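You operate a simulated robot arm through the tools that you are given. There is no shell and no other tool. Be economical: measure what you need, move in short steps, check, and stop when the job is done.

You are at the controls of a simulated robot arm. One attempt, no reset.

Task
Set the saddle to the ring on the rider card and put the drink bottle in its cage.
Fine: free the seat lever, slide the saddle, clamp the lever again. Set down upright: drink bottle. Where these are worked on the way, their far stop is far enough and under half their travel is too little: seat lever.

Only the result counts: the job must be done as asked and must still hold three seconds after the hand-in. Knocking over, shifting, dropping, spilling or breaking anything else fails it.

Robot
A 7-joint arm with a two-finger parallel gripper, fixed in place. Base frame: the origin is at the foot of the arm, x ahead of it, y to its left, z up. Units: m, degrees, N and s.
Its first joint turns from -166.0 to 166.0 degrees. Payload 4.4 kg.
Tool frame: the origin (TCP) lies between the finger pads and is the grasp point; the fingertips stand 0.023 m ahead of it; z points along the fingers, y is the line along which they close. The gripper opens to 0.094 m. The fingers are 0.038 m wide and 0.01 m thick; the gripper's body (0.054 by 0.096 m) begins 0.039 m behind the TCP.
Orientation is that of the tool frame in the base frame, as a unit quaternion [w, x, y, z]. With the fingers straight down and closing along the base's y, the tool's x points along the base's -x, its y along +y and its z along -z.

Tools
- The arm moves only by the tool play_rows. Its argument "motion" is a list of rows, each a list of 2 entries, a list of its own where there are three numbers: the shift along the base's x, y, z in units of 25 mm (1.0 is 25 mm), then the turn, a rotation vector about the base's x, y, z in units of 5 degrees (1.0 is 5 degrees). In form: [[[dx, dy, dz], [rx, ry, rz]], ...]. A call has 1 to 20 rows; each row shifts and turns the commanded pose from where the row before left it. "claw" is the finger opening in m, from 0 to 0.094, set as the call begins (left out, the last holds). A call with a number of a shift or a turn outside -1 to 1 is refused whole. A row lasts 0.2 s, in which the tool goes at most 0.05 m and 8.6 degrees; a call with a longer step from one row to the next is refused whole, and so is a gripper value outside its range. Where a pose cannot be reached the arm comes as near as it can. A force on the tool above 50 N (or 10 N above the force at the start of the call, whichever is more), or a blocked arm, ends the call early, and 0.2 s more pass. Each finger travels about 0.072 m/s and halts on what it meets, pressing with about 29 N; the grip force reading is that of the motor and also rises with nothing between the fingers. The clock runs only during rows and for 0.2 s after the last one: add rows that do not move to give the fingers time. The reply holds the time, the measured pose of the TCP, the force on the tool along the base axes, the opening and the grip force, in the units named above and with some noise, with the torque about the TCP (base axes, N m) and any sound that the robot's microphone picked up.
- Cameras (640 x 400 px; columns grow to the right, rows downward): "scene" is fixed at [0.3994, -0.501, 1.5506]; the picture's right is [0.83, -0.56, 0.00], its down [-0.26, -0.38, -0.89] and it looks along [0.50, 0.73, -0.46] (base axes); focal length 297 px, centre (320, 200). "wrist" rides on the gripper at [0.086, 0.016, -0.074] in the tool frame; the picture's right is [-0.18, 0.98, 0.00], its down [-0.58, -0.11, -0.81] and it looks along [-0.79, -0.15, 0.59] (tool axes); focal length 243 px, centre (320, 200). There is no depth. A picture from a camera that has moved, and an enlarged one, comes with that camera's place and axes in the base frame and with its lens.
- camera(camera): a new picture of that camera. No time passes.
- zoom(camera, box): a new picture of the part [left, top, right, bottom] of that camera's present view, enlarged. No time passes.
- close_job(): hands the job in; it is judged then, once.

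Go step by step. Nothing tells you positions but the pictures and the camera data: compare them with the known pose of the tool, close in by small moves and look again before you grip or let go. The budget is 120 turns and 76 pictures, counting those below and the enlarged ones. Unless the task says otherwise, let go and move clear before handing in, and close with one line.

The tools are called after "Call:" as a command line: name --argument value ..., lists and objects as JSON in quotes. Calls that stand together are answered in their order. play_rows: Moves the arm, as the interface text tells. Its arguments: {"type":"object","properties":{"motion":{"type":"array"},"claw":{"type":"number"}},"required":["motion"]} The other tools are called the same way: camera (camera) takes a picture; zoom (camera, box) takes an enlarged picture of a part of a camera's view; close_job () hands the job in.

At the start:

```text
time_s: 0.0
ee_pos: [0.7951, 0.2393, 1.47]
ee_rot: [0.0, 0.001, 1.0, 0.0]
force: [-0.1, -0.2, 0.3]
wrist_torque: [-0.03, -0.02, -0.04]
grip_width: 0.094
gripper_force: 0.0
```

scene: 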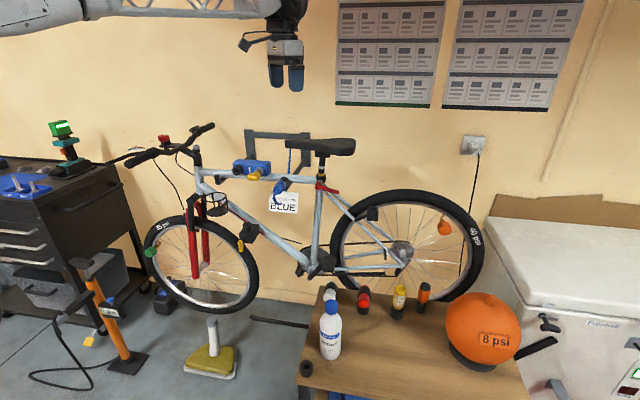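
wrist: 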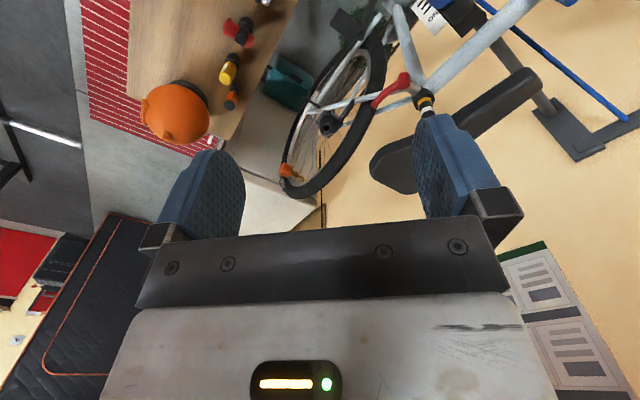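

I see a bike on a stand with saddle, red seat lever, a card reading "BLUE", and a bottle on the bench. I'll zoom in on the details first.

Call:
zoom --camera "scene" --box '[220, 120, 380, 220]'

Call:
zoom --camera "scene" --box '[280, 130, 360, 200]'

Call:
zoom --camera "scene" --box '[280, 260, 460, 400]'

Call:
zoom --camera "scene" --box '[120, 120, 280, 280]'

```text
4.00 times, centred on (300, 170) of scene
camera zoom: at [0.3994, -0.501, 1.5506], right [0.83, -0.56, 0.0], down [-0.26, -0.38, -0.89], along [0.5, 0.73, -0.46], focal length 1187 px, centre (400, 320)
```

zoom: 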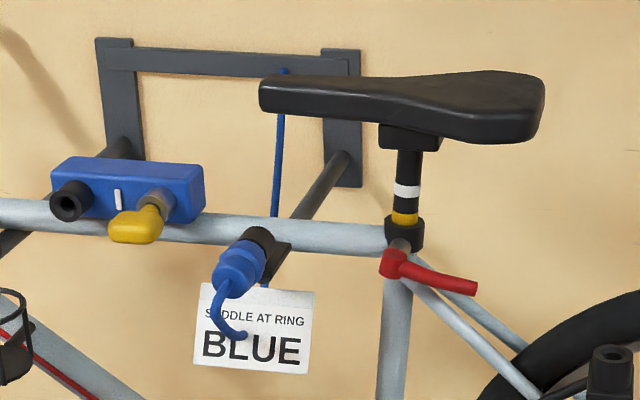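

```text
5.71 times, centred on (320, 165) of scene
camera zoom: at [0.3994, -0.501, 1.5506], right [0.83, -0.56, 0.0], down [-0.26, -0.38, -0.89], along [0.5, 0.73, -0.46], focal length 1695 px, centre (320, 400)
```

zoom: 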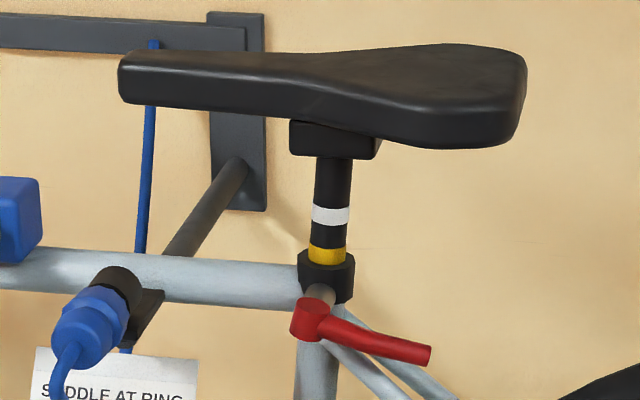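

```text
2.86 times, centred on (370, 330) of scene
camera zoom: at [0.3994, -0.501, 1.5506], right [0.83, -0.56, 0.0], down [-0.26, -0.38, -0.89], along [0.5, 0.73, -0.46], focal length 848 px, centre (177, -171)
```

zoom: 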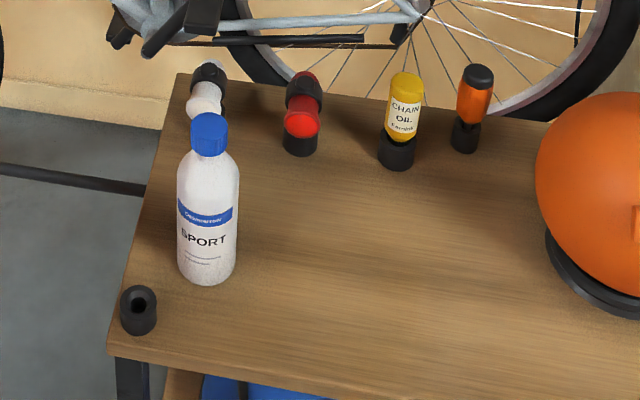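

```text
2.50 times, centred on (200, 200) of scene
camera zoom: at [0.3994, -0.501, 1.5506], right [0.83, -0.56, 0.0], down [-0.26, -0.38, -0.89], along [0.5, 0.73, -0.46], focal length 742 px, centre (620, 200)
```

zoom: 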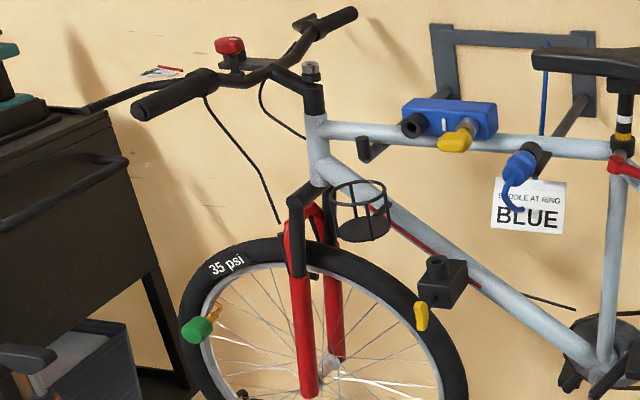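

The collar appears near (1.04, 0.42, 1.08), with the bike running along (-0.8, 0.6) and the bottle near (0.73, -0.07) on the bench. I'll bring the wrist camera round to look squarely at the seat clamp.

Call:
play_rows --motion '[[[-0.16, -0.51, -0.7], [0, 0, 0.96]], [[-0.16, -0.51, -0.7], [0, 0, 0.96]], [[-0.16, -0.51, -0.7], [0, 0, 0.96]], [[-0.16, -0.51, -0.7], [0, 0, 0.96]], [[-0.16, -0.51, -0.7], [0, 0, 0.96]], [[-0.16, -0.51, -0.7], [0, 0, 0.96]], [[-0.16, -0.51, -0.7], [0, 0, 0.96]], [[-0.16, -0.51, -0.7], [0, 0, 0.96]], [[-0.16, -0.51, -0.7], [0, 0, 0.96]], [[-0.16, -0.51, -0.7], [0, 0, 0.96]], [[-0.16, -0.51, -0.7], [0, 0, 0.96]]]'

Call:
camera --camera "wrist"

```text
time_s: 2.4
ee_pos: [0.7524, 0.0981, 1.2777]
ee_rot: [0.0, -0.446, 0.895, 0.0]
force: [0.3, -0.2, 0.4]
wrist_torque: [-0.01, 0.02, -0.03]
grip_width: 0.0939
gripper_force: 0.1
```

```text
69 pictures are left
camera wrist: at [0.6861, 0.0394, 1.3518], right [-0.67, 0.74, 0.0], down [0.44, 0.4, 0.81], along [0.6, 0.54, -0.59], focal length 243 px, centre (320, 200)
```

wrist: 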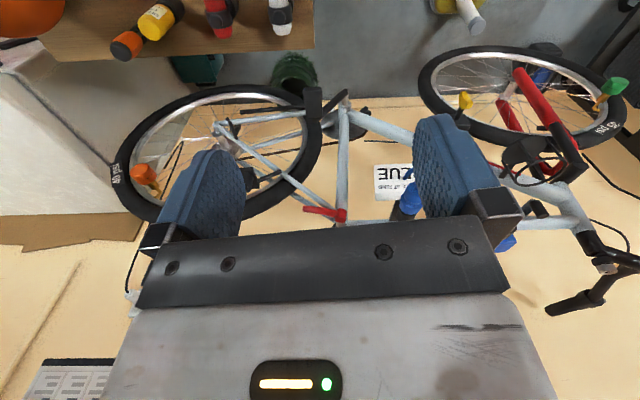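

The image is upside down, and the lever shows at about (325, 212). I'll zoom in on it.

Call:
zoom --camera "wrist" --box '[280, 150, 400, 225]'

Call:
zoom --camera "scene" --box '[300, 160, 350, 195]'

```text
5.33 times, centred on (340, 188) of wrist
camera zoom: at [0.6861, 0.0394, 1.3518], right [-0.67, 0.74, 0.0], down [0.44, 0.4, 0.81], along [0.6, 0.54, -0.59], focal length 1294 px, centre (213, 267)
```

zoom: 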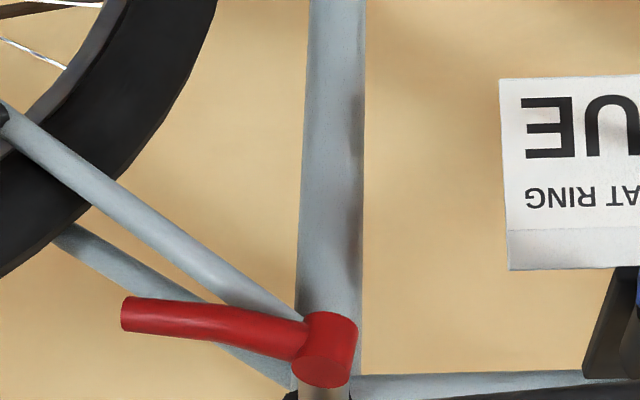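

```text
11.43 times, centred on (325, 178) of scene
camera zoom: at [0.3994, -0.501, 1.5506], right [0.83, -0.56, 0.0], down [-0.26, -0.38, -0.89], along [0.5, 0.73, -0.46], focal length 3391 px, centre (263, 457)
```

zoom: 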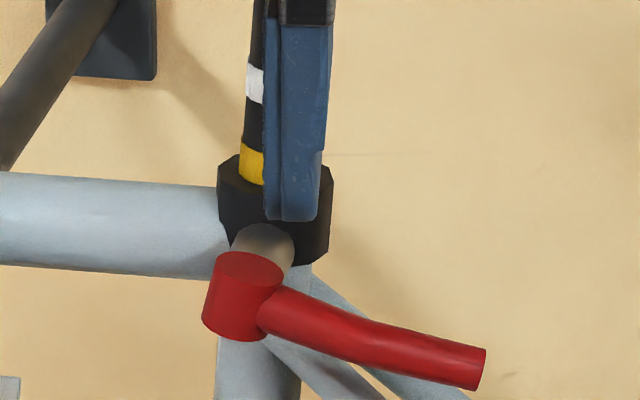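

The lever hub has a vertical axis at about (0.999, 0.387, 1.056), and the handle runs to about (1.05, 0.319, 1.042), so it swings outward horizontally. I'll turn the tool horizontal with the fingers closing vertically and stop short of the handle.

Call:
play_rows --motion '[[[0, 0, 0], [0, 0, -0.8]], [[0, 0, 0], [0, 0, -0.8]], [[0, 0, 0], [0, 0, -0.8]], [[0, 0, 0], [0, 0, -0.8]]]'

Call:
play_rows --motion '[[[0.296, 0.284, -0.464], [-0.1386, -0.97, 0.693]], [[0.296, 0.284, -0.464], [-0.1386, -0.97, 0.693]], [[0.296, 0.284, -0.464], [-0.1386, -0.97, 0.693]], [[0.296, 0.284, -0.464], [-0.1386, -0.97, 0.693]], [[0.296, 0.284, -0.464], [-0.1386, -0.97, 0.693]], [[0.296, 0.284, -0.464], [-0.1386, -0.97, 0.693]], [[0.296, 0.284, -0.464], [-0.1386, -0.97, 0.693]], [[0.296, 0.284, -0.464], [-0.1386, -0.97, 0.693]], [[0.296, 0.284, -0.464], [-0.1386, -0.97, 0.693]], [[0.296, 0.284, -0.464], [-0.1386, -0.97, 0.693]], [[0.296, 0.284, -0.464], [-0.1386, -0.97, 0.693]], [[0.296, 0.284, -0.464], [-0.1386, -0.97, 0.693]], [[0.296, 0.284, -0.464], [-0.1386, -0.97, 0.693]], [[0.296, 0.284, -0.464], [-0.1386, -0.97, 0.693]], [[0.296, 0.284, -0.464], [-0.1386, -0.97, 0.693]], [[0.296, 0.284, -0.464], [-0.1386, -0.97, 0.693]], [[0.296, 0.284, -0.464], [-0.1386, -0.97, 0.693]], [[0.296, 0.284, -0.464], [-0.1386, -0.97, 0.693]], [[0.296, 0.284, -0.464], [-0.1386, -0.97, 0.693]], [[0.296, 0.284, -0.464], [-0.1386, -0.97, 0.693]]]'

Call:
camera --camera "wrist"

Call:
camera --camera "scene"

```text
time_s: 3.4
ee_pos: [0.7508, 0.099, 1.2765]
ee_rot: [-0.001, -0.316, 0.949, 0.0]
force: [-0.2, 0.1, 0.8]
wrist_torque: [0.0, 0.02, 0.01]
grip_width: 0.0943
gripper_force: 0.1
```

```text
time_s: 7.6
ee_pos: [0.9234, 0.2375, 1.1967]
ee_rot: [-0.561, 0.66, -0.421, 0.27]
force: [0.4, 0.2, -0.2]
wrist_torque: [0.04, 0.0, -0.02]
grip_width: 0.0939
gripper_force: 0.0
out of reach, approached as far as the arm can: row 15, 16, 17, 18, 19, 20
```

```text
66 pictures are left
camera wrist: at [0.9006, 0.1259, 1.1873], right [-0.34, 0.14, -0.93], down [-0.93, 0.09, 0.35], along [0.13, 0.99, 0.1], focal length 243 px, centre (320, 200)
```

wrist: 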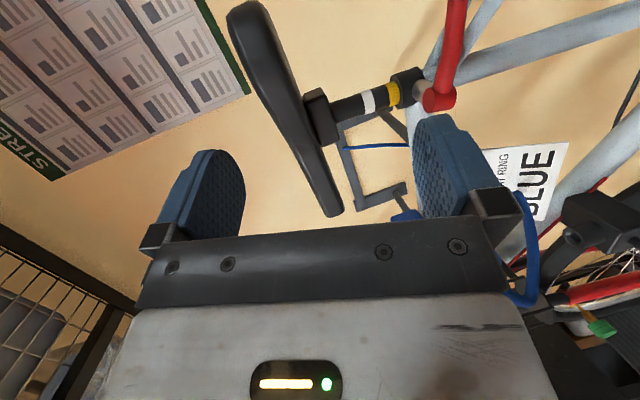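

```text
65 pictures are left
```

scene: 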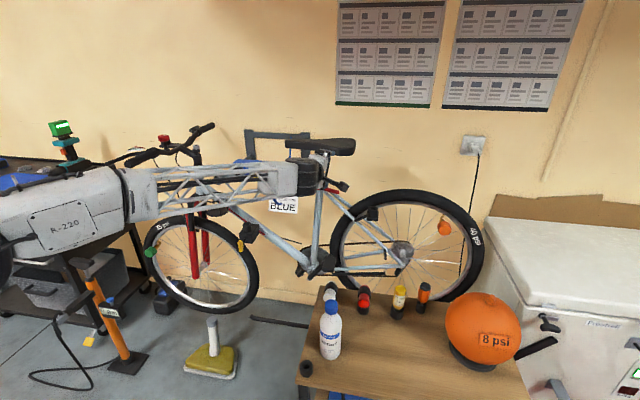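

The orientation is almost reached but the height is short. I'll test whether the arm can still move down from here.

Call:
play_rows --motion '[[[0, 0, -0.8], [0, 0, 0]], [[0, 0, -0.8], [0, 0, 0]], [[0, 0, -0.8], [0, 0, 0]]]'

```text
time_s: 8.4
ee_pos: [0.9389, 0.2462, 1.1716]
ee_rot: [-0.556, 0.662, -0.427, 0.265]
force: [-0.6, 0.1, 0.5]
wrist_torque: [0.0, 0.03, 0.0]
grip_width: 0.0943
gripper_force: 0.0
out of reach, approached as far as the arm can: row 1, 2, 3
```

I'll un-roll the tool so the camera sits below, since that is the more natural wrist pose, and undo the last descent.

Call:
play_rows --motion '[[[0, 0, 0.8], [0.8, 0.6, 0]], [[0, 0, 0.8], [0.8, 0.6, 0]], [[0, 0, 0.8], [0.8, 0.6, 0]], [[0, 0, 0], [0.8, 0.6, 0]], [[0, 0, 0], [0.8, 0.6, 0]], [[0, 0, 0], [0.8, 0.6, 0]], [[0, 0, 0], [0.8, 0.6, 0]], [[0, 0, 0], [0.8, 0.6, 0]], [[0, 0, 0], [0.8, 0.6, 0]], [[0, 0, 0], [0.8, 0.6, 0]], [[0, 0, 0], [0.8, 0.6, 0]], [[0, 0, 0], [0.8, 0.6, 0]], [[0, 0, 0], [0.8, 0.6, 0]], [[0, 0, 0], [0.8, 0.6, 0]], [[0, 0, 0], [0.8, 0.6, 0]], [[0, 0, 0], [0.8, 0.6, 0]], [[0, 0, 0], [0.8, 0.6, 0]], [[0, 0, 0], [0.8, 0.6, 0]]]'

```text
time_s: 12.2
ee_pos: [0.9392, 0.2458, 1.2313]
ee_rot: [0.59, -0.262, 0.689, 0.328]
force: [-0.5, 0.2, -0.7]
wrist_torque: [0.0, -0.02, -0.01]
grip_width: 0.094
gripper_force: 0.1
```

The tool is now nearly horizontal, facing azimuth 50° with the camera below. I'll descend from here to see if that is reachable.

Call:
play_rows --motion '[[[-0.6, -0.6, -0.9], [0, 0, 0]], [[-0.6, -0.6, -0.9], [0, 0, 0]], [[0, 0, -0.9], [0, 0, 0]], [[0, 0, -0.9], [0, 0, 0]], [[0, 0, -0.9], [0, 0, 0]], [[0, 0, -0.9], [0, 0, 0]], [[0, 0, -0.9], [0, 0, 0]]]'

Call:
camera --camera "scene"

```text
time_s: 13.8
ee_pos: [0.9105, 0.2141, 1.0732]
ee_rot: [0.592, -0.264, 0.688, 0.327]
force: [0.2, -0.7, 0.6]
wrist_torque: [0.01, 0.03, 0.02]
grip_width: 0.0941
gripper_force: 0.1
```

```text
64 pictures are left
```

scene: 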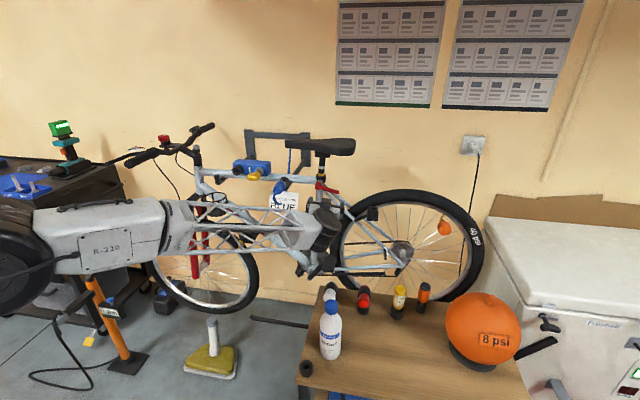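

This pose is reachable. I'll roll the other way, with the camera to the front-left, so the fingers close vertically.

Call:
play_rows --motion '[[[0, 0, 0], [0.64, 0.76, -0.09]], [[0, 0, 0], [0.64, 0.76, -0.09]], [[0, 0, 0], [0.64, 0.76, -0.09]], [[0, 0, 0], [0.64, 0.76, -0.09]], [[0, 0, 0], [0.64, 0.76, -0.09]], [[0, 0, 0], [0.64, 0.76, -0.09]], [[0, 0, 0], [0.64, 0.76, -0.09]], [[0, 0, 0], [0.64, 0.76, -0.09]], [[0, 0, 0], [0.64, 0.76, -0.09]], [[0, 0, 0], [0.64, 0.76, -0.09]], [[0, 0, 0], [0.64, 0.76, -0.09]], [[0, 0, 0], [0.64, 0.76, -0.09]], [[0, 0, 0], [0.64, 0.76, -0.09]], [[0, 0, 0], [0.64, 0.76, -0.09]], [[0, 0, 0], [0.64, 0.76, -0.09]], [[0, 0, 0], [0.64, 0.76, -0.09]], [[0, 0, 0], [0.64, 0.76, -0.09]], [[0, 0, 0], [0.64, 0.76, -0.09]]]'

Call:
camera --camera "wrist"

```text
time_s: 17.6
ee_pos: [0.9097, 0.2138, 1.0741]
ee_rot: [0.187, 0.301, 0.674, 0.648]
force: [-0.5, -0.1, -0.9]
wrist_torque: [0.01, -0.01, -0.01]
grip_width: 0.0941
gripper_force: 0.0
```

```text
63 pictures are left
camera wrist: at [0.7996, 0.2143, 1.1094], right [0.3, -0.14, 0.94], down [-0.1, -0.99, -0.11], along [0.95, -0.06, -0.31], focal length 243 px, centre (320, 200)
```

wrist: 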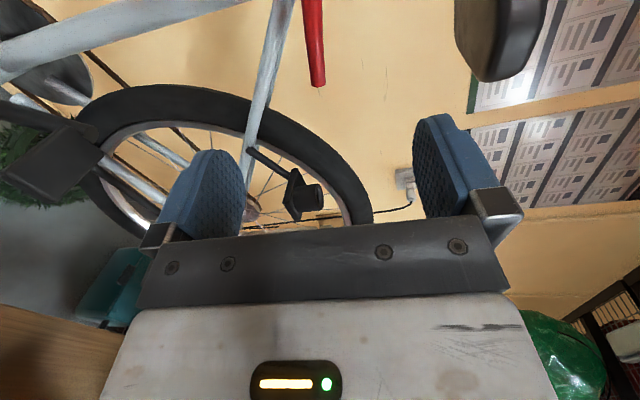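

The vertical-closing pose is reachable and matches the handle's slope. I'll yaw 12° to align with it, narrow the opening and move to a standoff.

Call:
play_rows --motion '[[[0.58, 0.67, -0.22], [0, 0, -0.48]], [[0.58, 0.67, -0.22], [0, 0, -0.48]], [[0.58, 0.67, -0.22], [0, 0, -0.48]], [[0.58, 0.67, -0.22], [0, 0, -0.48]], [[0.58, 0.67, -0.22], [0, 0, -0.48]]]' --claw 0.055

Call:
camera --camera "wrist"

Call:
zoom --camera "scene" --box '[270, 130, 370, 200]'

```text
time_s: 18.8
ee_pos: [0.9815, 0.2992, 1.0473]
ee_rot: [0.254, 0.37, 0.64, 0.624]
force: [0.5, -0.4, -0.5]
wrist_torque: [-0.04, -0.01, -0.01]
grip_width: 0.0551
gripper_force: 0.1
```

```text
62 pictures are left
camera wrist: at [0.8733, 0.322, 1.0822], right [0.26, -0.2, 0.94], down [-0.31, -0.95, -0.11], along [0.92, -0.26, -0.31], focal length 243 px, centre (320, 200)
```

wrist: 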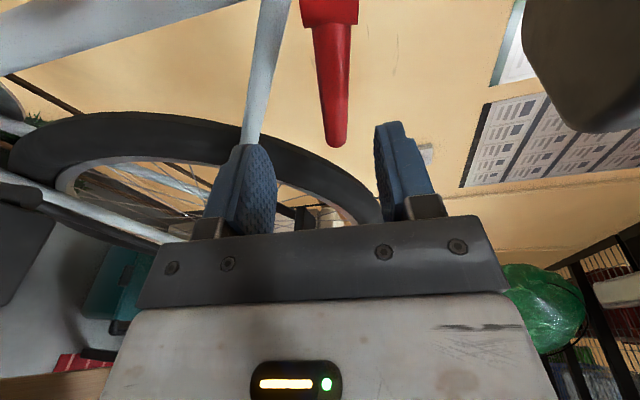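

```text
5.71 times, centred on (320, 165) of scene
camera zoom: at [0.3994, -0.501, 1.5506], right [0.83, -0.56, 0.0], down [-0.26, -0.38, -0.89], along [0.5, 0.73, -0.46], focal length 1695 px, centre (320, 400)
```

zoom: 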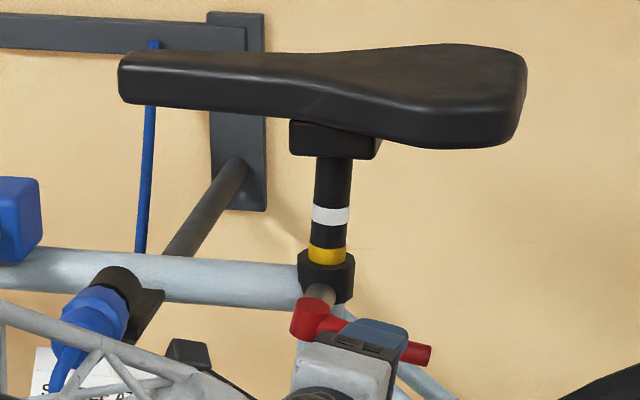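

Aligned. I'll advance onto the handle and close on it.

Call:
play_rows --motion '[[[0.63, 0.49, 0], [0, 0, 0]], [[0.63, 0.49, 0], [0, 0, 0]], [[0.63, 0.49, 0], [0, 0, 0]]]'

Call:
camera --camera "wrist"

Call:
play_rows --motion '[[[0, 0, 0], [0, 0, 0]], [[0, 0, 0], [0, 0, 0]], [[0, 0, 0], [0, 0, 0]]]' --claw 0.0

Call:
camera --camera "wrist"

```text
time_s: 19.6
ee_pos: [1.0302, 0.3383, 1.0461]
ee_rot: [0.255, 0.37, 0.64, 0.623]
force: [-0.2, -1.2, 0.0]
wrist_torque: [-0.01, 0.01, 0.04]
grip_width: 0.055
gripper_force: 0.0
```

```text
60 pictures are left
camera wrist: at [0.9226, 0.3604, 1.0813], right [0.26, -0.2, 0.94], down [-0.31, -0.95, -0.11], along [0.92, -0.26, -0.31], focal length 243 px, centre (320, 200)
```

wrist: 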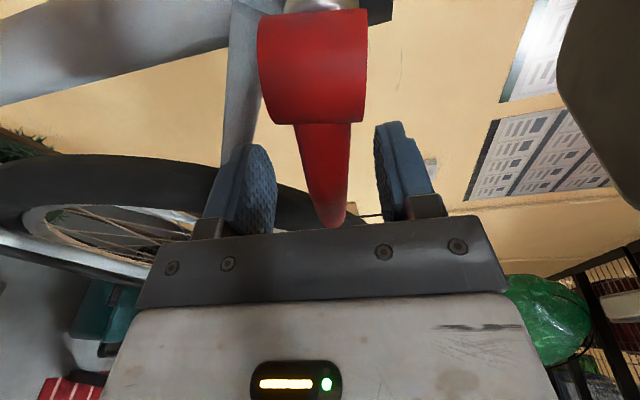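

```text
time_s: 20.4
ee_pos: [1.0302, 0.3376, 1.0515]
ee_rot: [0.256, 0.37, 0.638, 0.625]
force: [24.1, 4.8, 34.6]
wrist_torque: [0.9, 1.84, -0.99]
grip_width: 0.021
gripper_force: 45.8
```

```text
59 pictures are left
camera wrist: at [0.9231, 0.36, 1.0852], right [0.26, -0.2, 0.95], down [-0.31, -0.95, -0.12], along [0.92, -0.26, -0.3], focal length 243 px, centre (320, 200)
```

wrist: 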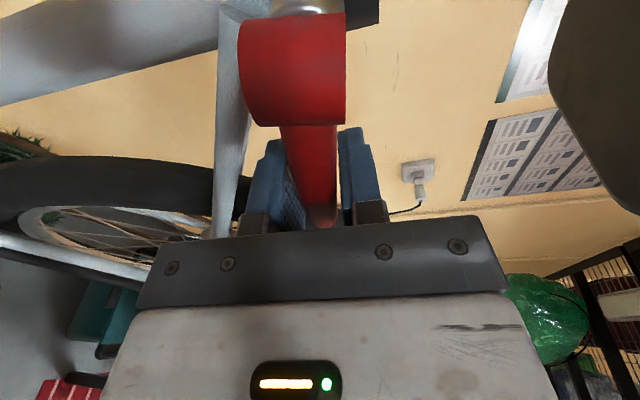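

I have the handle gripped, with the TCP about 5 mm low. I'll raise to relieve that and start swinging outward about the hub.

Call:
play_rows --motion '[[[0, 0, 0.18], [0, 0, 0]], [[-0.18, -0.094, 0], [0, 0, -1]], [[-0.18, -0.094, 0], [0, 0, -1]]]'

```text
time_s: 21.2
ee_pos: [1.0214, 0.3303, 1.0523]
ee_rot: [0.309, 0.425, 0.604, 0.599]
force: [26.8, -23.6, 25.9]
wrist_torque: [1.33, 1.35, -0.34]
grip_width: 0.0206
gripper_force: 45.1
```

Call:
play_rows --motion '[[[-0.19, -0.06, 0.1], [0, 0, -1]], [[-0.19, -0.06, 0.1], [0, 0, -1]], [[-0.2, -0.03, 0], [0, 0, -1]], [[-0.2, -0.03, 0], [0, 0, -1]]]'

Call:
zoom --camera "scene" --box '[270, 130, 370, 200]'

```text
time_s: 22.2
ee_pos: [1.0162, 0.3228, 1.0509]
ee_rot: [0.338, 0.461, 0.583, 0.577]
force: [4.3, 11.7, -1.7]
wrist_torque: [1.51, 0.89, -0.72]
grip_width: 0.0203
gripper_force: 45.1
out of reach, approached as far as the arm can: row 2, 3, 4
stopped in row 4: the force on the tool passed its limit at 56 N (the readings are from after the stop); the commanded pose is now the measured one
```

```text
5.71 times, centred on (320, 165) of scene
camera zoom: at [0.3994, -0.501, 1.5506], right [0.83, -0.56, 0.0], down [-0.26, -0.38, -0.89], along [0.5, 0.73, -0.46], focal length 1695 px, centre (320, 400)
```

zoom: 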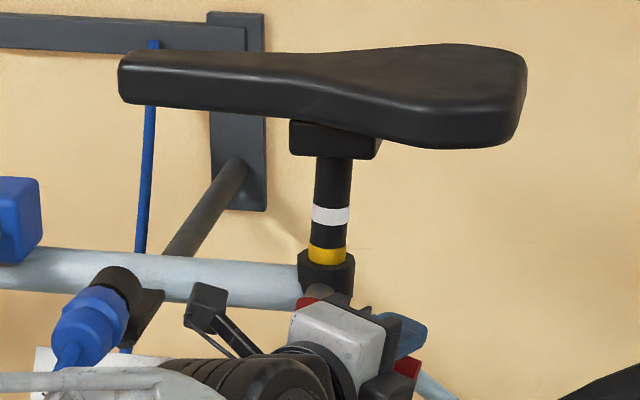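

The tool yaw is at its limit, but the handle can pivot between the flat pads. I'll continue the arc by translation only.

Call:
play_rows --motion '[[[-0.21, 0.0, 0], [0, 0, 0]], [[-0.21, 0.0, 0], [0, 0, 0]], [[-0.22, 0.02, 0], [0, 0, 0]], [[-0.22, 0.03, 0], [0, 0, 0]]]'

Call:
camera --camera "wrist"

```text
time_s: 23.2
ee_pos: [0.995, 0.3198, 1.0554]
ee_rot: [0.334, 0.458, 0.586, 0.579]
force: [26.9, -26.6, 15.2]
wrist_torque: [1.57, 0.66, -1.17]
grip_width: 0.0204
gripper_force: 45.3
```

```text
57 pictures are left
camera wrist: at [0.8982, 0.372, 1.0907], right [0.21, -0.26, 0.94], down [-0.55, -0.83, -0.1], along [0.81, -0.5, -0.32], focal length 243 px, centre (320, 200)
```

wrist: 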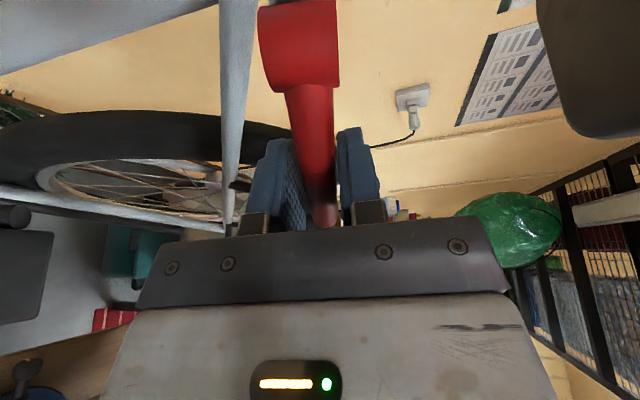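

The lever has swung to about azimuth -93°, 40° from its start. Continuing.

Call:
play_rows --motion '[[[-0.22, 0.05, 0], [0, 0, 0]], [[-0.22, 0.05, 0], [0, 0, 0]], [[-0.22, 0.08, 0], [0, 0, 0]], [[-0.22, 0.08, 0], [0, 0, 0]], [[-0.21, 0.1, 0], [0, 0, 0]], [[-0.2, 0.12, 0], [0, 0, 0]]]'

Call:
camera --camera "wrist"

```text
time_s: 24.6
ee_pos: [0.9749, 0.3134, 1.0572]
ee_rot: [0.334, 0.458, 0.587, 0.578]
force: [17.9, 22.9, 8.6]
wrist_torque: [1.78, 0.12, -1.01]
grip_width: 0.0206
gripper_force: 45.1
out of reach, approached as far as the arm can: row 1, 2, 3, 4, 5, 6
```

```text
56 pictures are left
camera wrist: at [0.8782, 0.3657, 1.0936], right [0.22, -0.26, 0.94], down [-0.55, -0.83, -0.1], along [0.81, -0.5, -0.32], focal length 243 px, centre (320, 200)
```

wrist: 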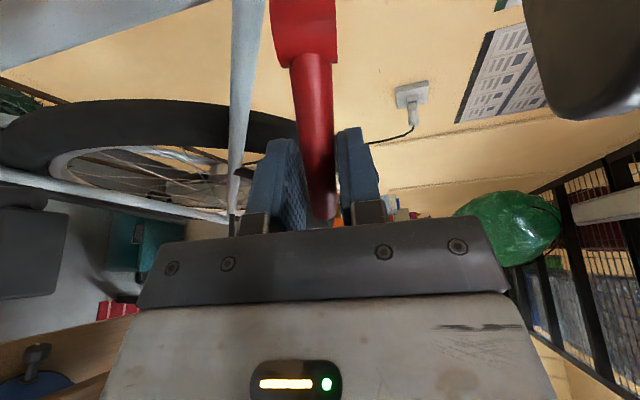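

The wrist limits me here, with the lever at about azimuth -108°. I'll release, back off, un-roll and then push the handle on with closed fingers from its rear side.

Call:
play_rows --motion '[[[0, 0, 0], [0, 0, 0]], [[0, 0, 0], [0, 0, 0]], [[0, 0, 0], [0, 0, 0]], [[-0.8, -0.5, 0.1], [0, 0, 0]], [[-0.8, -0.5, 0.1], [0, 0, 0]], [[-0.8, -0.5, 0.1], [0, 0, 0]], [[-0.8, -0.5, 0.1], [0, 0, 0]], [[-0.8, -0.5, 0.1], [0, 0, 0]]]' --claw 0.06

Call:
zoom --camera "scene" --box '[270, 130, 370, 200]'

```text
time_s: 26.4
ee_pos: [0.8756, 0.2514, 1.0758]
ee_rot: [0.337, 0.461, 0.584, 0.578]
force: [0.4, 0.0, -0.5]
wrist_torque: [-0.01, 0.02, -0.01]
grip_width: 0.0603
gripper_force: 0.1
```

```text
5.71 times, centred on (320, 165) of scene
camera zoom: at [0.3994, -0.501, 1.5506], right [0.83, -0.56, 0.0], down [-0.26, -0.38, -0.89], along [0.5, 0.73, -0.46], focal length 1695 px, centre (320, 400)
```

zoom: 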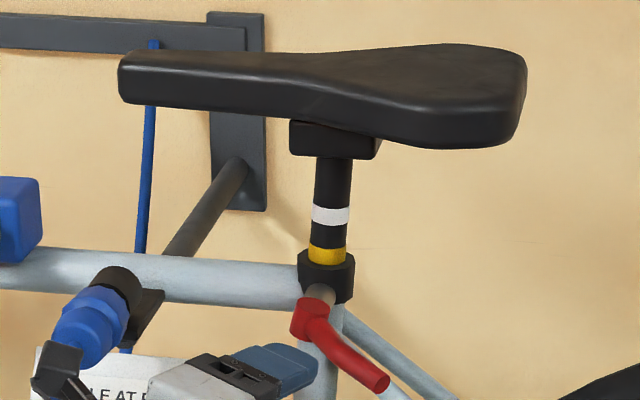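

The lever is now at about azimuth -90°, so it is partly open. I'll yaw to azimuth 60° and un-roll at a safe standoff, then close the fingers.

Call:
play_rows --motion '[[[0.2, -0.2, 0], [0, 0, 0.95]], [[0.2, -0.2, 0], [0, 0, 0.95]], [[0.2, -0.2, 0], [0, 0, 0.95]], [[0.2, -0.2, 0], [0, 0, 0.95]], [[0.2, -0.2, 0], [0, 0, 0.95]], [[0.2, -0.2, 0], [0, 0, 0.95]], [[0.2, -0.2, 0], [0, 0, 0.95]], [[0.2, -0.2, 0], [0, 0, 0.95]]]' --claw 0.0

Call:
play_rows --motion '[[[0, 0, 0], [-0.5, -0.86, 0.11]], [[0, 0, 0], [-0.5, -0.86, 0.11]], [[0, 0, 0], [-0.5, -0.86, 0.11]], [[0, 0, 0], [-0.5, -0.86, 0.11]], [[0, 0, 0], [-0.5, -0.86, 0.11]], [[0, 0, 0], [-0.5, -0.86, 0.11]], [[0, 0, 0], [-0.5, -0.86, 0.11]], [[0, 0, 0], [-0.5, -0.86, 0.11]], [[0, 0, 0], [-0.5, -0.86, 0.11]], [[0, 0, 0], [-0.5, -0.86, 0.11]], [[0, 0, 0], [-0.5, -0.86, 0.11]], [[0, 0, 0], [-0.5, -0.86, 0.11]], [[0, 0, 0], [-0.5, -0.86, 0.11]], [[0, 0, 0], [-0.5, -0.86, 0.11]], [[0, 0, 0], [-0.5, -0.86, 0.11]], [[0, 0, 0], [-0.5, -0.86, 0.11]], [[0, 0, 0], [-0.5, -0.86, 0.11]], [[0, 0, 0], [-0.5, -0.86, 0.11]]]'

Call:
camera --camera "wrist"

```text
time_s: 28.2
ee_pos: [0.9143, 0.2109, 1.0735]
ee_rot: [0.132, 0.245, 0.701, 0.657]
force: [0.2, 0.1, 0.7]
wrist_torque: [-0.03, -0.03, 0.01]
grip_width: 0.0
gripper_force: 28.5
```

```text
time_s: 32.0
ee_pos: [0.9168, 0.2104, 1.0731]
ee_rot: [0.554, -0.326, 0.668, 0.375]
force: [0.5, 0.6, 0.0]
wrist_torque: [-0.01, 0.0, 0.0]
grip_width: 0.0004
gripper_force: 29.4
```

```text
54 pictures are left
camera wrist: at [0.8507, 0.1534, 0.9974], right [-0.81, 0.5, 0.32], down [-0.21, -0.74, 0.64], along [0.55, 0.45, 0.7], focal length 243 px, centre (320, 200)
```

wrist: 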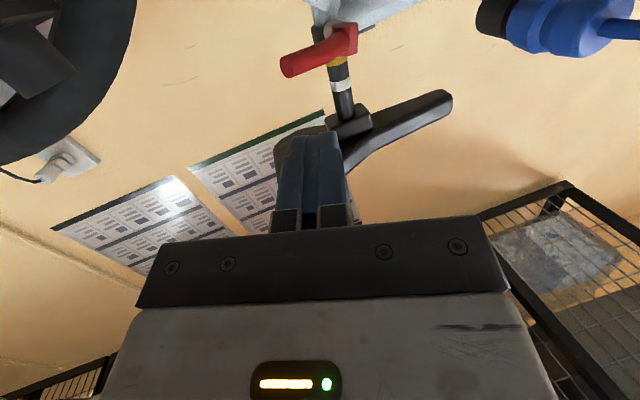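

The view is clear. I'll move the closed fingers to the rear side of the handle's outer end.

Call:
play_rows --motion '[[[0.75, 0.17, -0.25], [0, 0, 0]], [[0.75, 0.17, -0.25], [0, 0, 0]], [[0.75, 0.17, -0.25], [0, 0, 0]], [[0.75, 0.17, -0.25], [0, 0, 0]]]'

Call:
camera --camera "wrist"

Call:
zoom --camera "scene" --box '[270, 130, 370, 200]'

```text
time_s: 33.0
ee_pos: [0.9928, 0.2292, 1.0487]
ee_rot: [0.555, -0.327, 0.667, 0.375]
force: [0.8, 0.3, 0.3]
wrist_torque: [0.0, 0.03, -0.02]
grip_width: 0.0
gripper_force: 28.8
```

```text
53 pictures are left
camera wrist: at [0.9272, 0.1715, 0.9723], right [-0.81, 0.5, 0.32], down [-0.21, -0.74, 0.64], along [0.55, 0.45, 0.7], focal length 243 px, centre (320, 200)
```

wrist: 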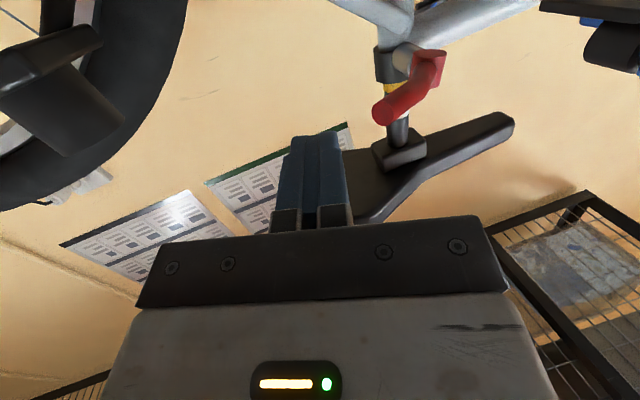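

```text
5.71 times, centred on (320, 165) of scene
camera zoom: at [0.3994, -0.501, 1.5506], right [0.83, -0.56, 0.0], down [-0.26, -0.38, -0.89], along [0.5, 0.73, -0.46], focal length 1695 px, centre (320, 400)
```

zoom: 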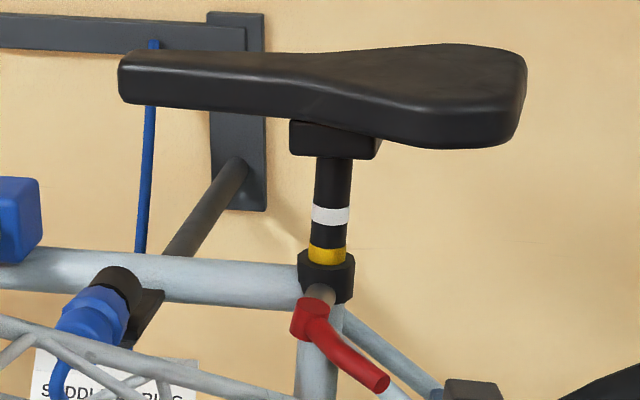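

Call:
play_rows --motion '[[[0.4, 0.69, 0.05], [0, 0, 0]], [[0.4, 0.69, 0.05], [0, 0, 0]], [[0.4, 0.69, 0.05], [0, 0, 0]], [[0.4, 0.69, 0.05], [0, 0, 0]]]'

Call:
camera --camera "wrist"

```text
time_s: 34.0
ee_pos: [1.0302, 0.2983, 1.0521]
ee_rot: [0.555, -0.327, 0.667, 0.375]
force: [1.0, 0.6, -0.7]
wrist_torque: [0.01, 0.04, -0.01]
grip_width: 0.0
gripper_force: 29.2
```

```text
51 pictures are left
camera wrist: at [0.9655, 0.2398, 0.9768], right [-0.81, 0.5, 0.32], down [-0.21, -0.74, 0.64], along [0.55, 0.45, 0.7], focal length 243 px, centre (320, 200)
```

wrist: 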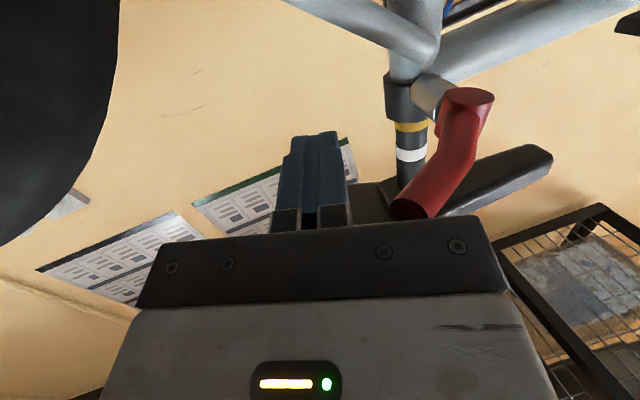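

The fingers are beside the handle. I'll push it frontward along the arc.

Call:
play_rows --motion '[[[-0.56, 0.21, 0], [0, 0, 0]], [[-0.56, 0.21, 0], [0, 0, 0]], [[-0.28, 0, 0], [0, 0, 0]], [[-0.28, 0, 0], [0, 0, 0]], [[-0.35, 0.07, 0], [0, 0, 0]], [[-0.35, 0.07, 0], [0, 0, 0]]]'

Call:
camera --camera "wrist"

```text
time_s: 35.5
ee_pos: [0.9685, 0.311, 1.0525]
ee_rot: [0.555, -0.327, 0.667, 0.375]
force: [0.3, -0.8, -0.3]
wrist_torque: [0.02, 0.03, 0.01]
grip_width: 0.0
gripper_force: 29.0
```

```text
50 pictures are left
camera wrist: at [0.9034, 0.2536, 0.9773], right [-0.81, 0.5, 0.32], down [-0.21, -0.74, 0.64], along [0.56, 0.45, 0.7], focal length 243 px, centre (320, 200)
```

wrist: 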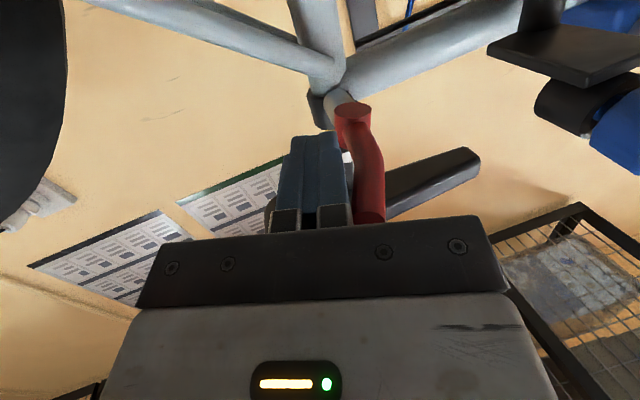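

The handle is following. Continuing toward the far stop.

Call:
play_rows --motion '[[[-0.3, 0.155, 0], [0, 0, 0]], [[-0.3, 0.155, 0], [0, 0, 0]], [[-0.265, 0.235, 0], [0, 0, 0]], [[-0.265, 0.235, 0], [0, 0, 0]], [[-0.195, 0.295, 0], [0, 0, 0]], [[-0.195, 0.295, 0], [0, 0, 0]]]'

Call:
camera --camera "wrist"

Call:
zoom --camera "scene" --box '[270, 130, 370, 200]'

```text
time_s: 36.0
ee_pos: [0.9641, 0.3123, 1.0534]
ee_rot: [0.556, -0.324, 0.668, 0.373]
force: [25.1, -11.2, -6.6]
wrist_torque: [0.05, 0.14, -0.12]
grip_width: 0.0
gripper_force: 29.1
stopped in row 2: the force on the tool passed its limit at 63 N (the readings are from after the stop); the commanded pose is now the measured one
```

```text
49 pictures are left
camera wrist: at [0.8971, 0.2551, 0.9783], right [-0.8, 0.51, 0.32], down [-0.21, -0.74, 0.64], along [0.56, 0.45, 0.7], focal length 243 px, centre (320, 200)
```

wrist: 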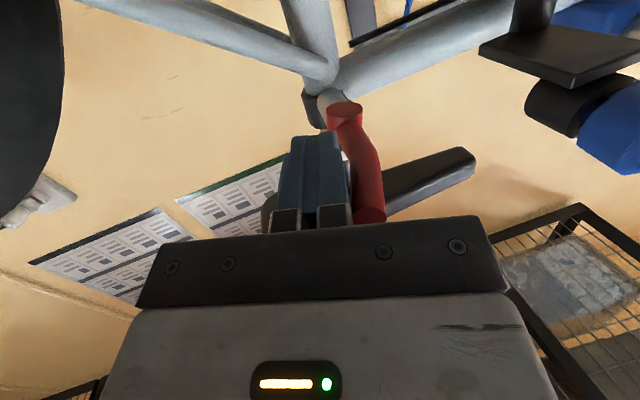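

```text
5.71 times, centred on (320, 165) of scene
camera zoom: at [0.3994, -0.501, 1.5506], right [0.83, -0.56, 0.0], down [-0.26, -0.38, -0.89], along [0.5, 0.73, -0.46], focal length 1695 px, centre (320, 400)
```

zoom: 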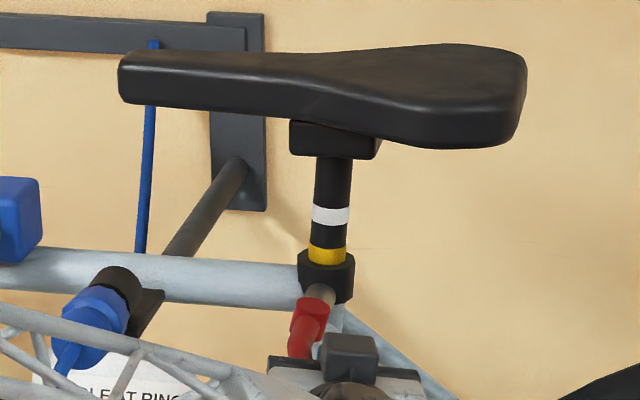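

It stopped abruptly at 63 N after moving freely, so this is the far stop. I'll back off, rise and roll so the fingers close vertically on the saddle's nose, and then move the saddle.

Call:
play_rows --motion '[[[0.4, -0.2, 0], [0, 0, 0]], [[-0.5, -0.86, 0], [0, 0, 0]], [[-0.5, -0.86, 0], [0, 0, 0]], [[-0.5, -0.86, 0], [0, 0, 0]], [[-0.5, -0.86, 0], [0, 0, 0]], [[-0.4, 0, 1], [0, 0, 0]], [[-0.4, 0, 1], [0, 0, 0]], [[-0.4, 0, 1], [0, 0, 0]], [[0, 0, 1], [0, 0, 0]], [[0, 0, 1], [0, 0, 0]], [[0, 0, 1], [0, 0, 0]]]'

Call:
play_rows --motion '[[[0, 0, 0], [0.5, 0.86, -0.11]], [[0, 0, 0], [0.5, 0.86, -0.11]], [[0, 0, 0], [0.5, 0.86, -0.11]], [[0, 0, 0], [0.5, 0.86, -0.11]], [[0, 0, 0], [0.5, 0.86, -0.11]], [[0, 0, 0], [0.5, 0.86, -0.11]], [[0, 0, 0], [0.5, 0.86, -0.11]], [[0, 0, 0], [0.5, 0.86, -0.11]], [[0, 0, 0], [0.5, 0.86, -0.11]], [[0, 0, 0], [0.5, 0.86, -0.11]], [[0, 0, 0], [0.5, 0.86, -0.11]], [[0, 0, 0], [0.5, 0.86, -0.11]], [[0, 0, 0], [0.5, 0.86, -0.11]], [[0, 0, 0], [0.5, 0.86, -0.11]], [[0, 0, 0], [0.5, 0.86, -0.11]], [[0, 0, 0], [0.5, 0.86, -0.11]], [[0, 0, 0], [0.5, 0.86, -0.11]], [[0, 0, 0], [0.5, 0.86, -0.11]]]' --claw 0.094

Call:
camera --camera "wrist"

Call:
zoom --camera "scene" --box '[270, 130, 370, 200]'

```text
time_s: 38.4
ee_pos: [0.8946, 0.2221, 1.2021]
ee_rot: [0.556, -0.325, 0.668, 0.373]
force: [-0.1, -0.5, -0.6]
wrist_torque: [0.04, -0.05, 0.0]
grip_width: 0.0
gripper_force: 28.9
```

```text
time_s: 42.2
ee_pos: [0.8907, 0.2226, 1.2045]
ee_rot: [0.131, 0.247, 0.702, 0.655]
force: [0.2, 0.1, 0.7]
wrist_torque: [0.0, -0.02, 0.02]
grip_width: 0.0939
gripper_force: 0.1
```

```text
47 pictures are left
camera wrist: at [0.7844, 0.2046, 1.2404], right [0.33, -0.07, 0.94], down [0.06, -0.99, -0.1], along [0.94, 0.09, -0.32], focal length 243 px, centre (320, 200)
```

wrist: 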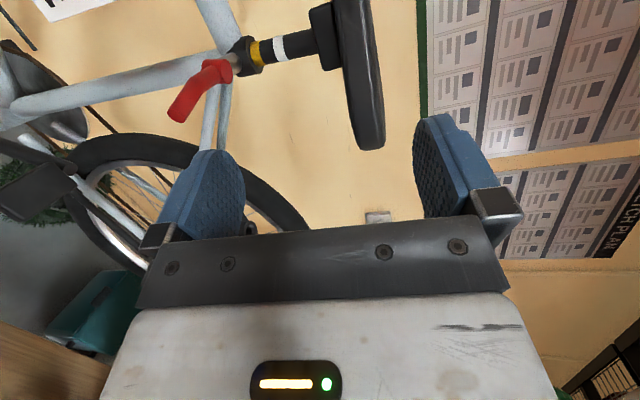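

```text
5.71 times, centred on (320, 165) of scene
camera zoom: at [0.3994, -0.501, 1.5506], right [0.83, -0.56, 0.0], down [-0.26, -0.38, -0.89], along [0.5, 0.73, -0.46], focal length 1695 px, centre (320, 400)
```

zoom: 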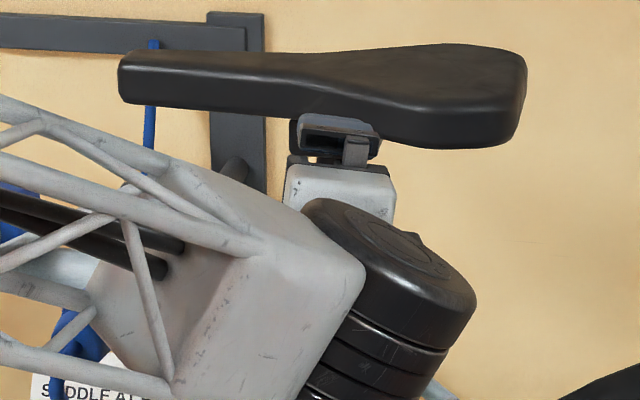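

The wrist view shows both rings and the lever standing out. The saddle spans about z 1.19 to 1.23, so I'll level the tool at azimuth 43° and stand off from the saddle's near rear flank.

Call:
play_rows --motion '[[[0.467, 0.392, 0.01], [0, 0, -0.85]], [[0.467, 0.392, 0.01], [0, 0, -0.85]], [[0.467, 0.392, 0.01], [0, 0, -0.85]], [[0.467, 0.392, 0.01], [0, 0, -0.85]], [[0.467, 0.392, 0.01], [-0.09, -0.49, 0]], [[0.467, 0.392, 0.01], [-0.09, -0.49, 0]], [[0.467, 0.392, 0.01], [-0.09, -0.49, 0]], [[0.467, 0.392, 0.01], [-0.09, -0.49, 0]]]'

Call:
camera --camera "wrist"

Call:
camera --camera "scene"

```text
time_s: 44.0
ee_pos: [0.9844, 0.3027, 1.2049]
ee_rot: [0.288, 0.288, 0.647, 0.645]
force: [0.2, 0.4, -0.3]
wrist_torque: [0.02, -0.01, 0.02]
grip_width: 0.094
gripper_force: 0.0
```

```text
45 pictures are left
camera wrist: at [0.8719, 0.3169, 1.2214], right [0.13, -0.13, 0.98], down [-0.21, -0.97, -0.11], along [0.97, -0.19, -0.15], focal length 243 px, centre (320, 200)
```

wrist: 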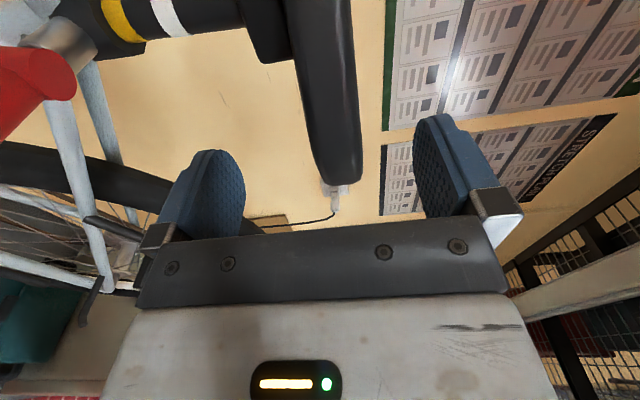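

```text
44 pictures are left
```

scene: 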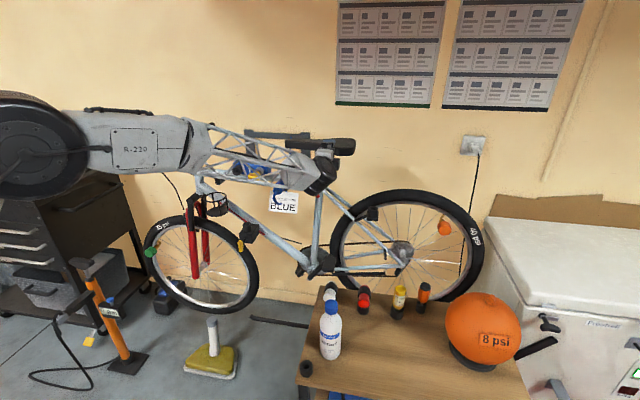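

The saddle is centred between the fingers. I'll advance.

Call:
play_rows --motion '[[[0.58, 0.54, 0], [0, 0, 0]], [[0.58, 0.54, 0], [0, 0, 0]], [[0.58, 0.54, 0], [0, 0, 0]]]'

Call:
camera --camera "wrist"

```text
time_s: 44.8
ee_pos: [1.0293, 0.3416, 1.207]
ee_rot: [0.288, 0.289, 0.647, 0.644]
force: [-0.2, -0.2, 0.5]
wrist_torque: [0.04, -0.02, -0.02]
grip_width: 0.0939
gripper_force: 0.1
```

```text
43 pictures are left
camera wrist: at [0.917, 0.3571, 1.2229], right [0.13, -0.14, 0.98], down [-0.21, -0.97, -0.11], along [0.97, -0.19, -0.15], focal length 243 px, centre (320, 200)
```

wrist: 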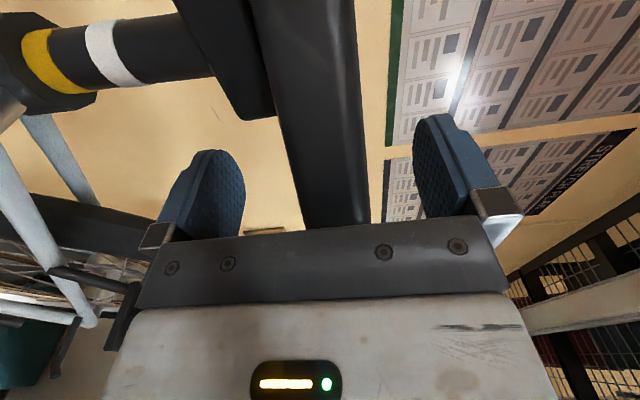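

The saddle flank is between the fingers. Closing.

Call:
play_rows --motion '[[[0, 0, 0], [0, 0, 0]], [[0, 0, 0], [0, 0, 0]], [[0, 0, 0], [0, 0, 0]], [[0, 0, 0], [0, 0, 0]]]' --claw 0.0

Call:
camera --camera "wrist"

```text
time_s: 45.8
ee_pos: [1.0289, 0.3426, 1.2065]
ee_rot: [0.287, 0.287, 0.647, 0.645]
force: [0.8, 4.1, 3.6]
wrist_torque: [1.18, -1.31, -0.09]
grip_width: 0.0339
gripper_force: 44.7
```

```text
42 pictures are left
camera wrist: at [0.9166, 0.3574, 1.2234], right [0.13, -0.14, 0.98], down [-0.21, -0.97, -0.11], along [0.97, -0.19, -0.15], focal length 243 px, centre (320, 200)
```

wrist: 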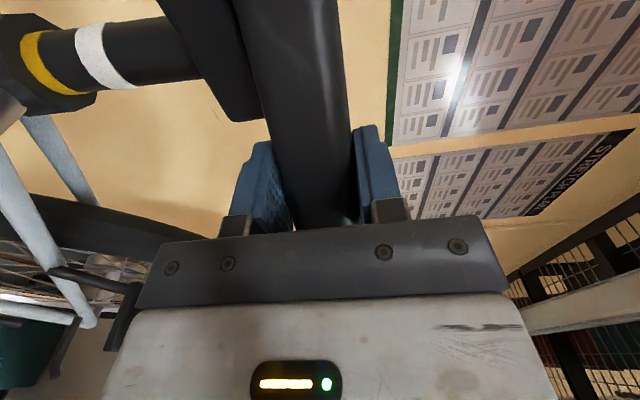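

Gripped, and the saddle shifted down a few mm, so it is free. I'll raise it in small steps while watching for the blue ring.

Call:
play_rows --motion '[[[0, 0, 0.3], [0, 0, 0]], [[0, 0, 0.3], [0, 0, 0]], [[0, 0, 0.3], [0, 0, 0]]]'

Call:
camera --camera "wrist"

```text
time_s: 46.6
ee_pos: [1.0299, 0.3401, 1.2269]
ee_rot: [0.287, 0.289, 0.646, 0.645]
force: [35.4, 4.7, -13.6]
wrist_torque: [0.81, -1.14, 0.09]
grip_width: 0.0343
gripper_force: 45.1
```

```text
41 pictures are left
camera wrist: at [0.9169, 0.356, 1.2441], right [0.13, -0.14, 0.98], down [-0.21, -0.97, -0.11], along [0.97, -0.2, -0.15], focal length 243 px, centre (320, 200)
```

wrist: 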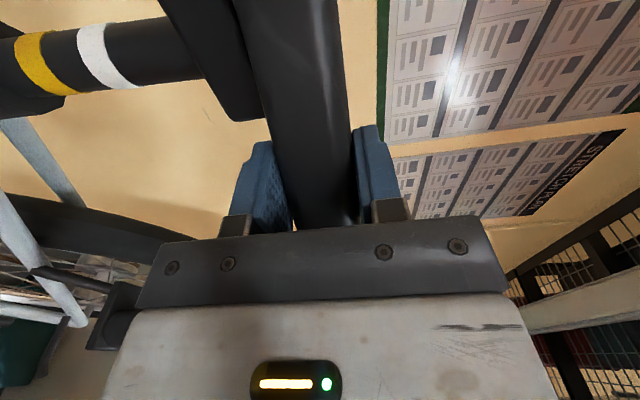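

Sideways force builds because the post leans back slightly. I'll continue up with a small rearward lean.

Call:
play_rows --motion '[[[0.06, -0.03, 0.2], [0, 0, 0]], [[0.05, -0.02, 0.2], [0, 0, 0]]]'

Call:
camera --camera "wrist"

Call:
zoom --camera "scene" --box '[290, 130, 360, 190]'

```text
time_s: 47.2
ee_pos: [1.0316, 0.3405, 1.2396]
ee_rot: [0.287, 0.288, 0.647, 0.645]
force: [-35.5, -2.0, -10.5]
wrist_torque: [1.51, -0.77, -0.01]
grip_width: 0.0339
gripper_force: 45.0
```

```text
40 pictures are left
camera wrist: at [0.9177, 0.3551, 1.2553], right [0.13, -0.13, 0.98], down [-0.21, -0.97, -0.11], along [0.97, -0.19, -0.15], focal length 243 px, centre (320, 200)
```

wrist: 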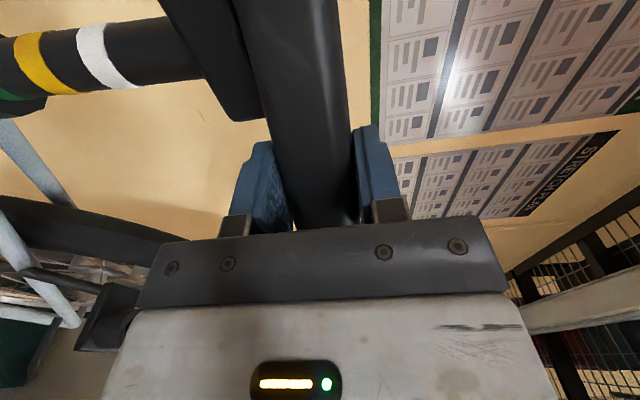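

```text
6.67 times, centred on (325, 160) of scene
camera zoom: at [0.3994, -0.501, 1.5506], right [0.83, -0.56, 0.0], down [-0.26, -0.38, -0.89], along [0.5, 0.73, -0.46], focal length 1978 px, centre (287, 467)
```

zoom: 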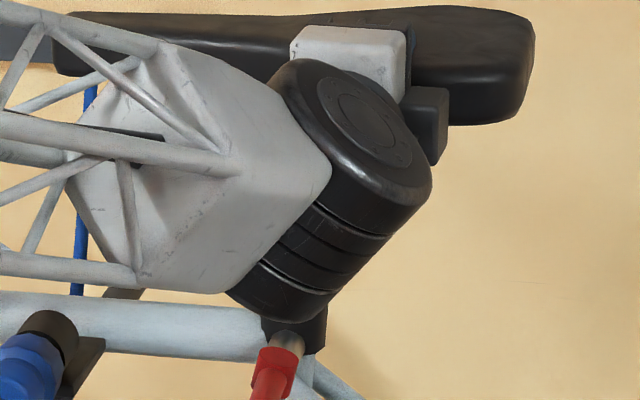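

A green ring is emerging, so blue is further down. I'll keep raising with the lean corrected.

Call:
play_rows --motion '[[[-0.045, 0, 0.2], [0, 0, 0]], [[0.01, -0.01, 0.2], [0, 0, 0]], [[0.01, -0.01, 0.2], [0, 0, 0]]]'

Call:
camera --camera "wrist"

```text
time_s: 48.0
ee_pos: [1.031, 0.3383, 1.2524]
ee_rot: [0.287, 0.289, 0.647, 0.644]
force: [19.0, 18.6, -14.0]
wrist_torque: [0.92, -1.24, 0.44]
grip_width: 0.0341
gripper_force: 44.9
```

```text
38 pictures are left
camera wrist: at [0.9186, 0.3547, 1.2681], right [0.13, -0.13, 0.98], down [-0.21, -0.97, -0.11], along [0.97, -0.19, -0.15], focal length 243 px, centre (320, 200)
```

wrist: 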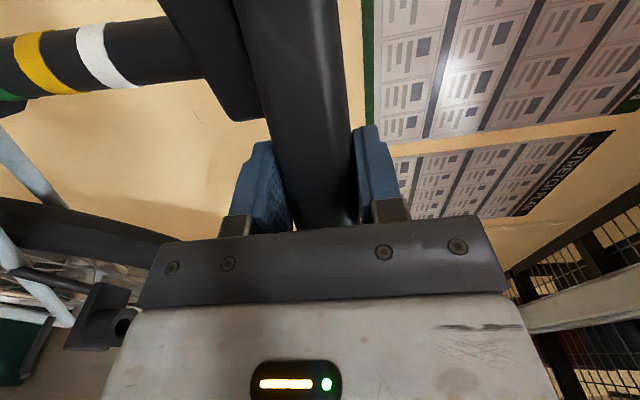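

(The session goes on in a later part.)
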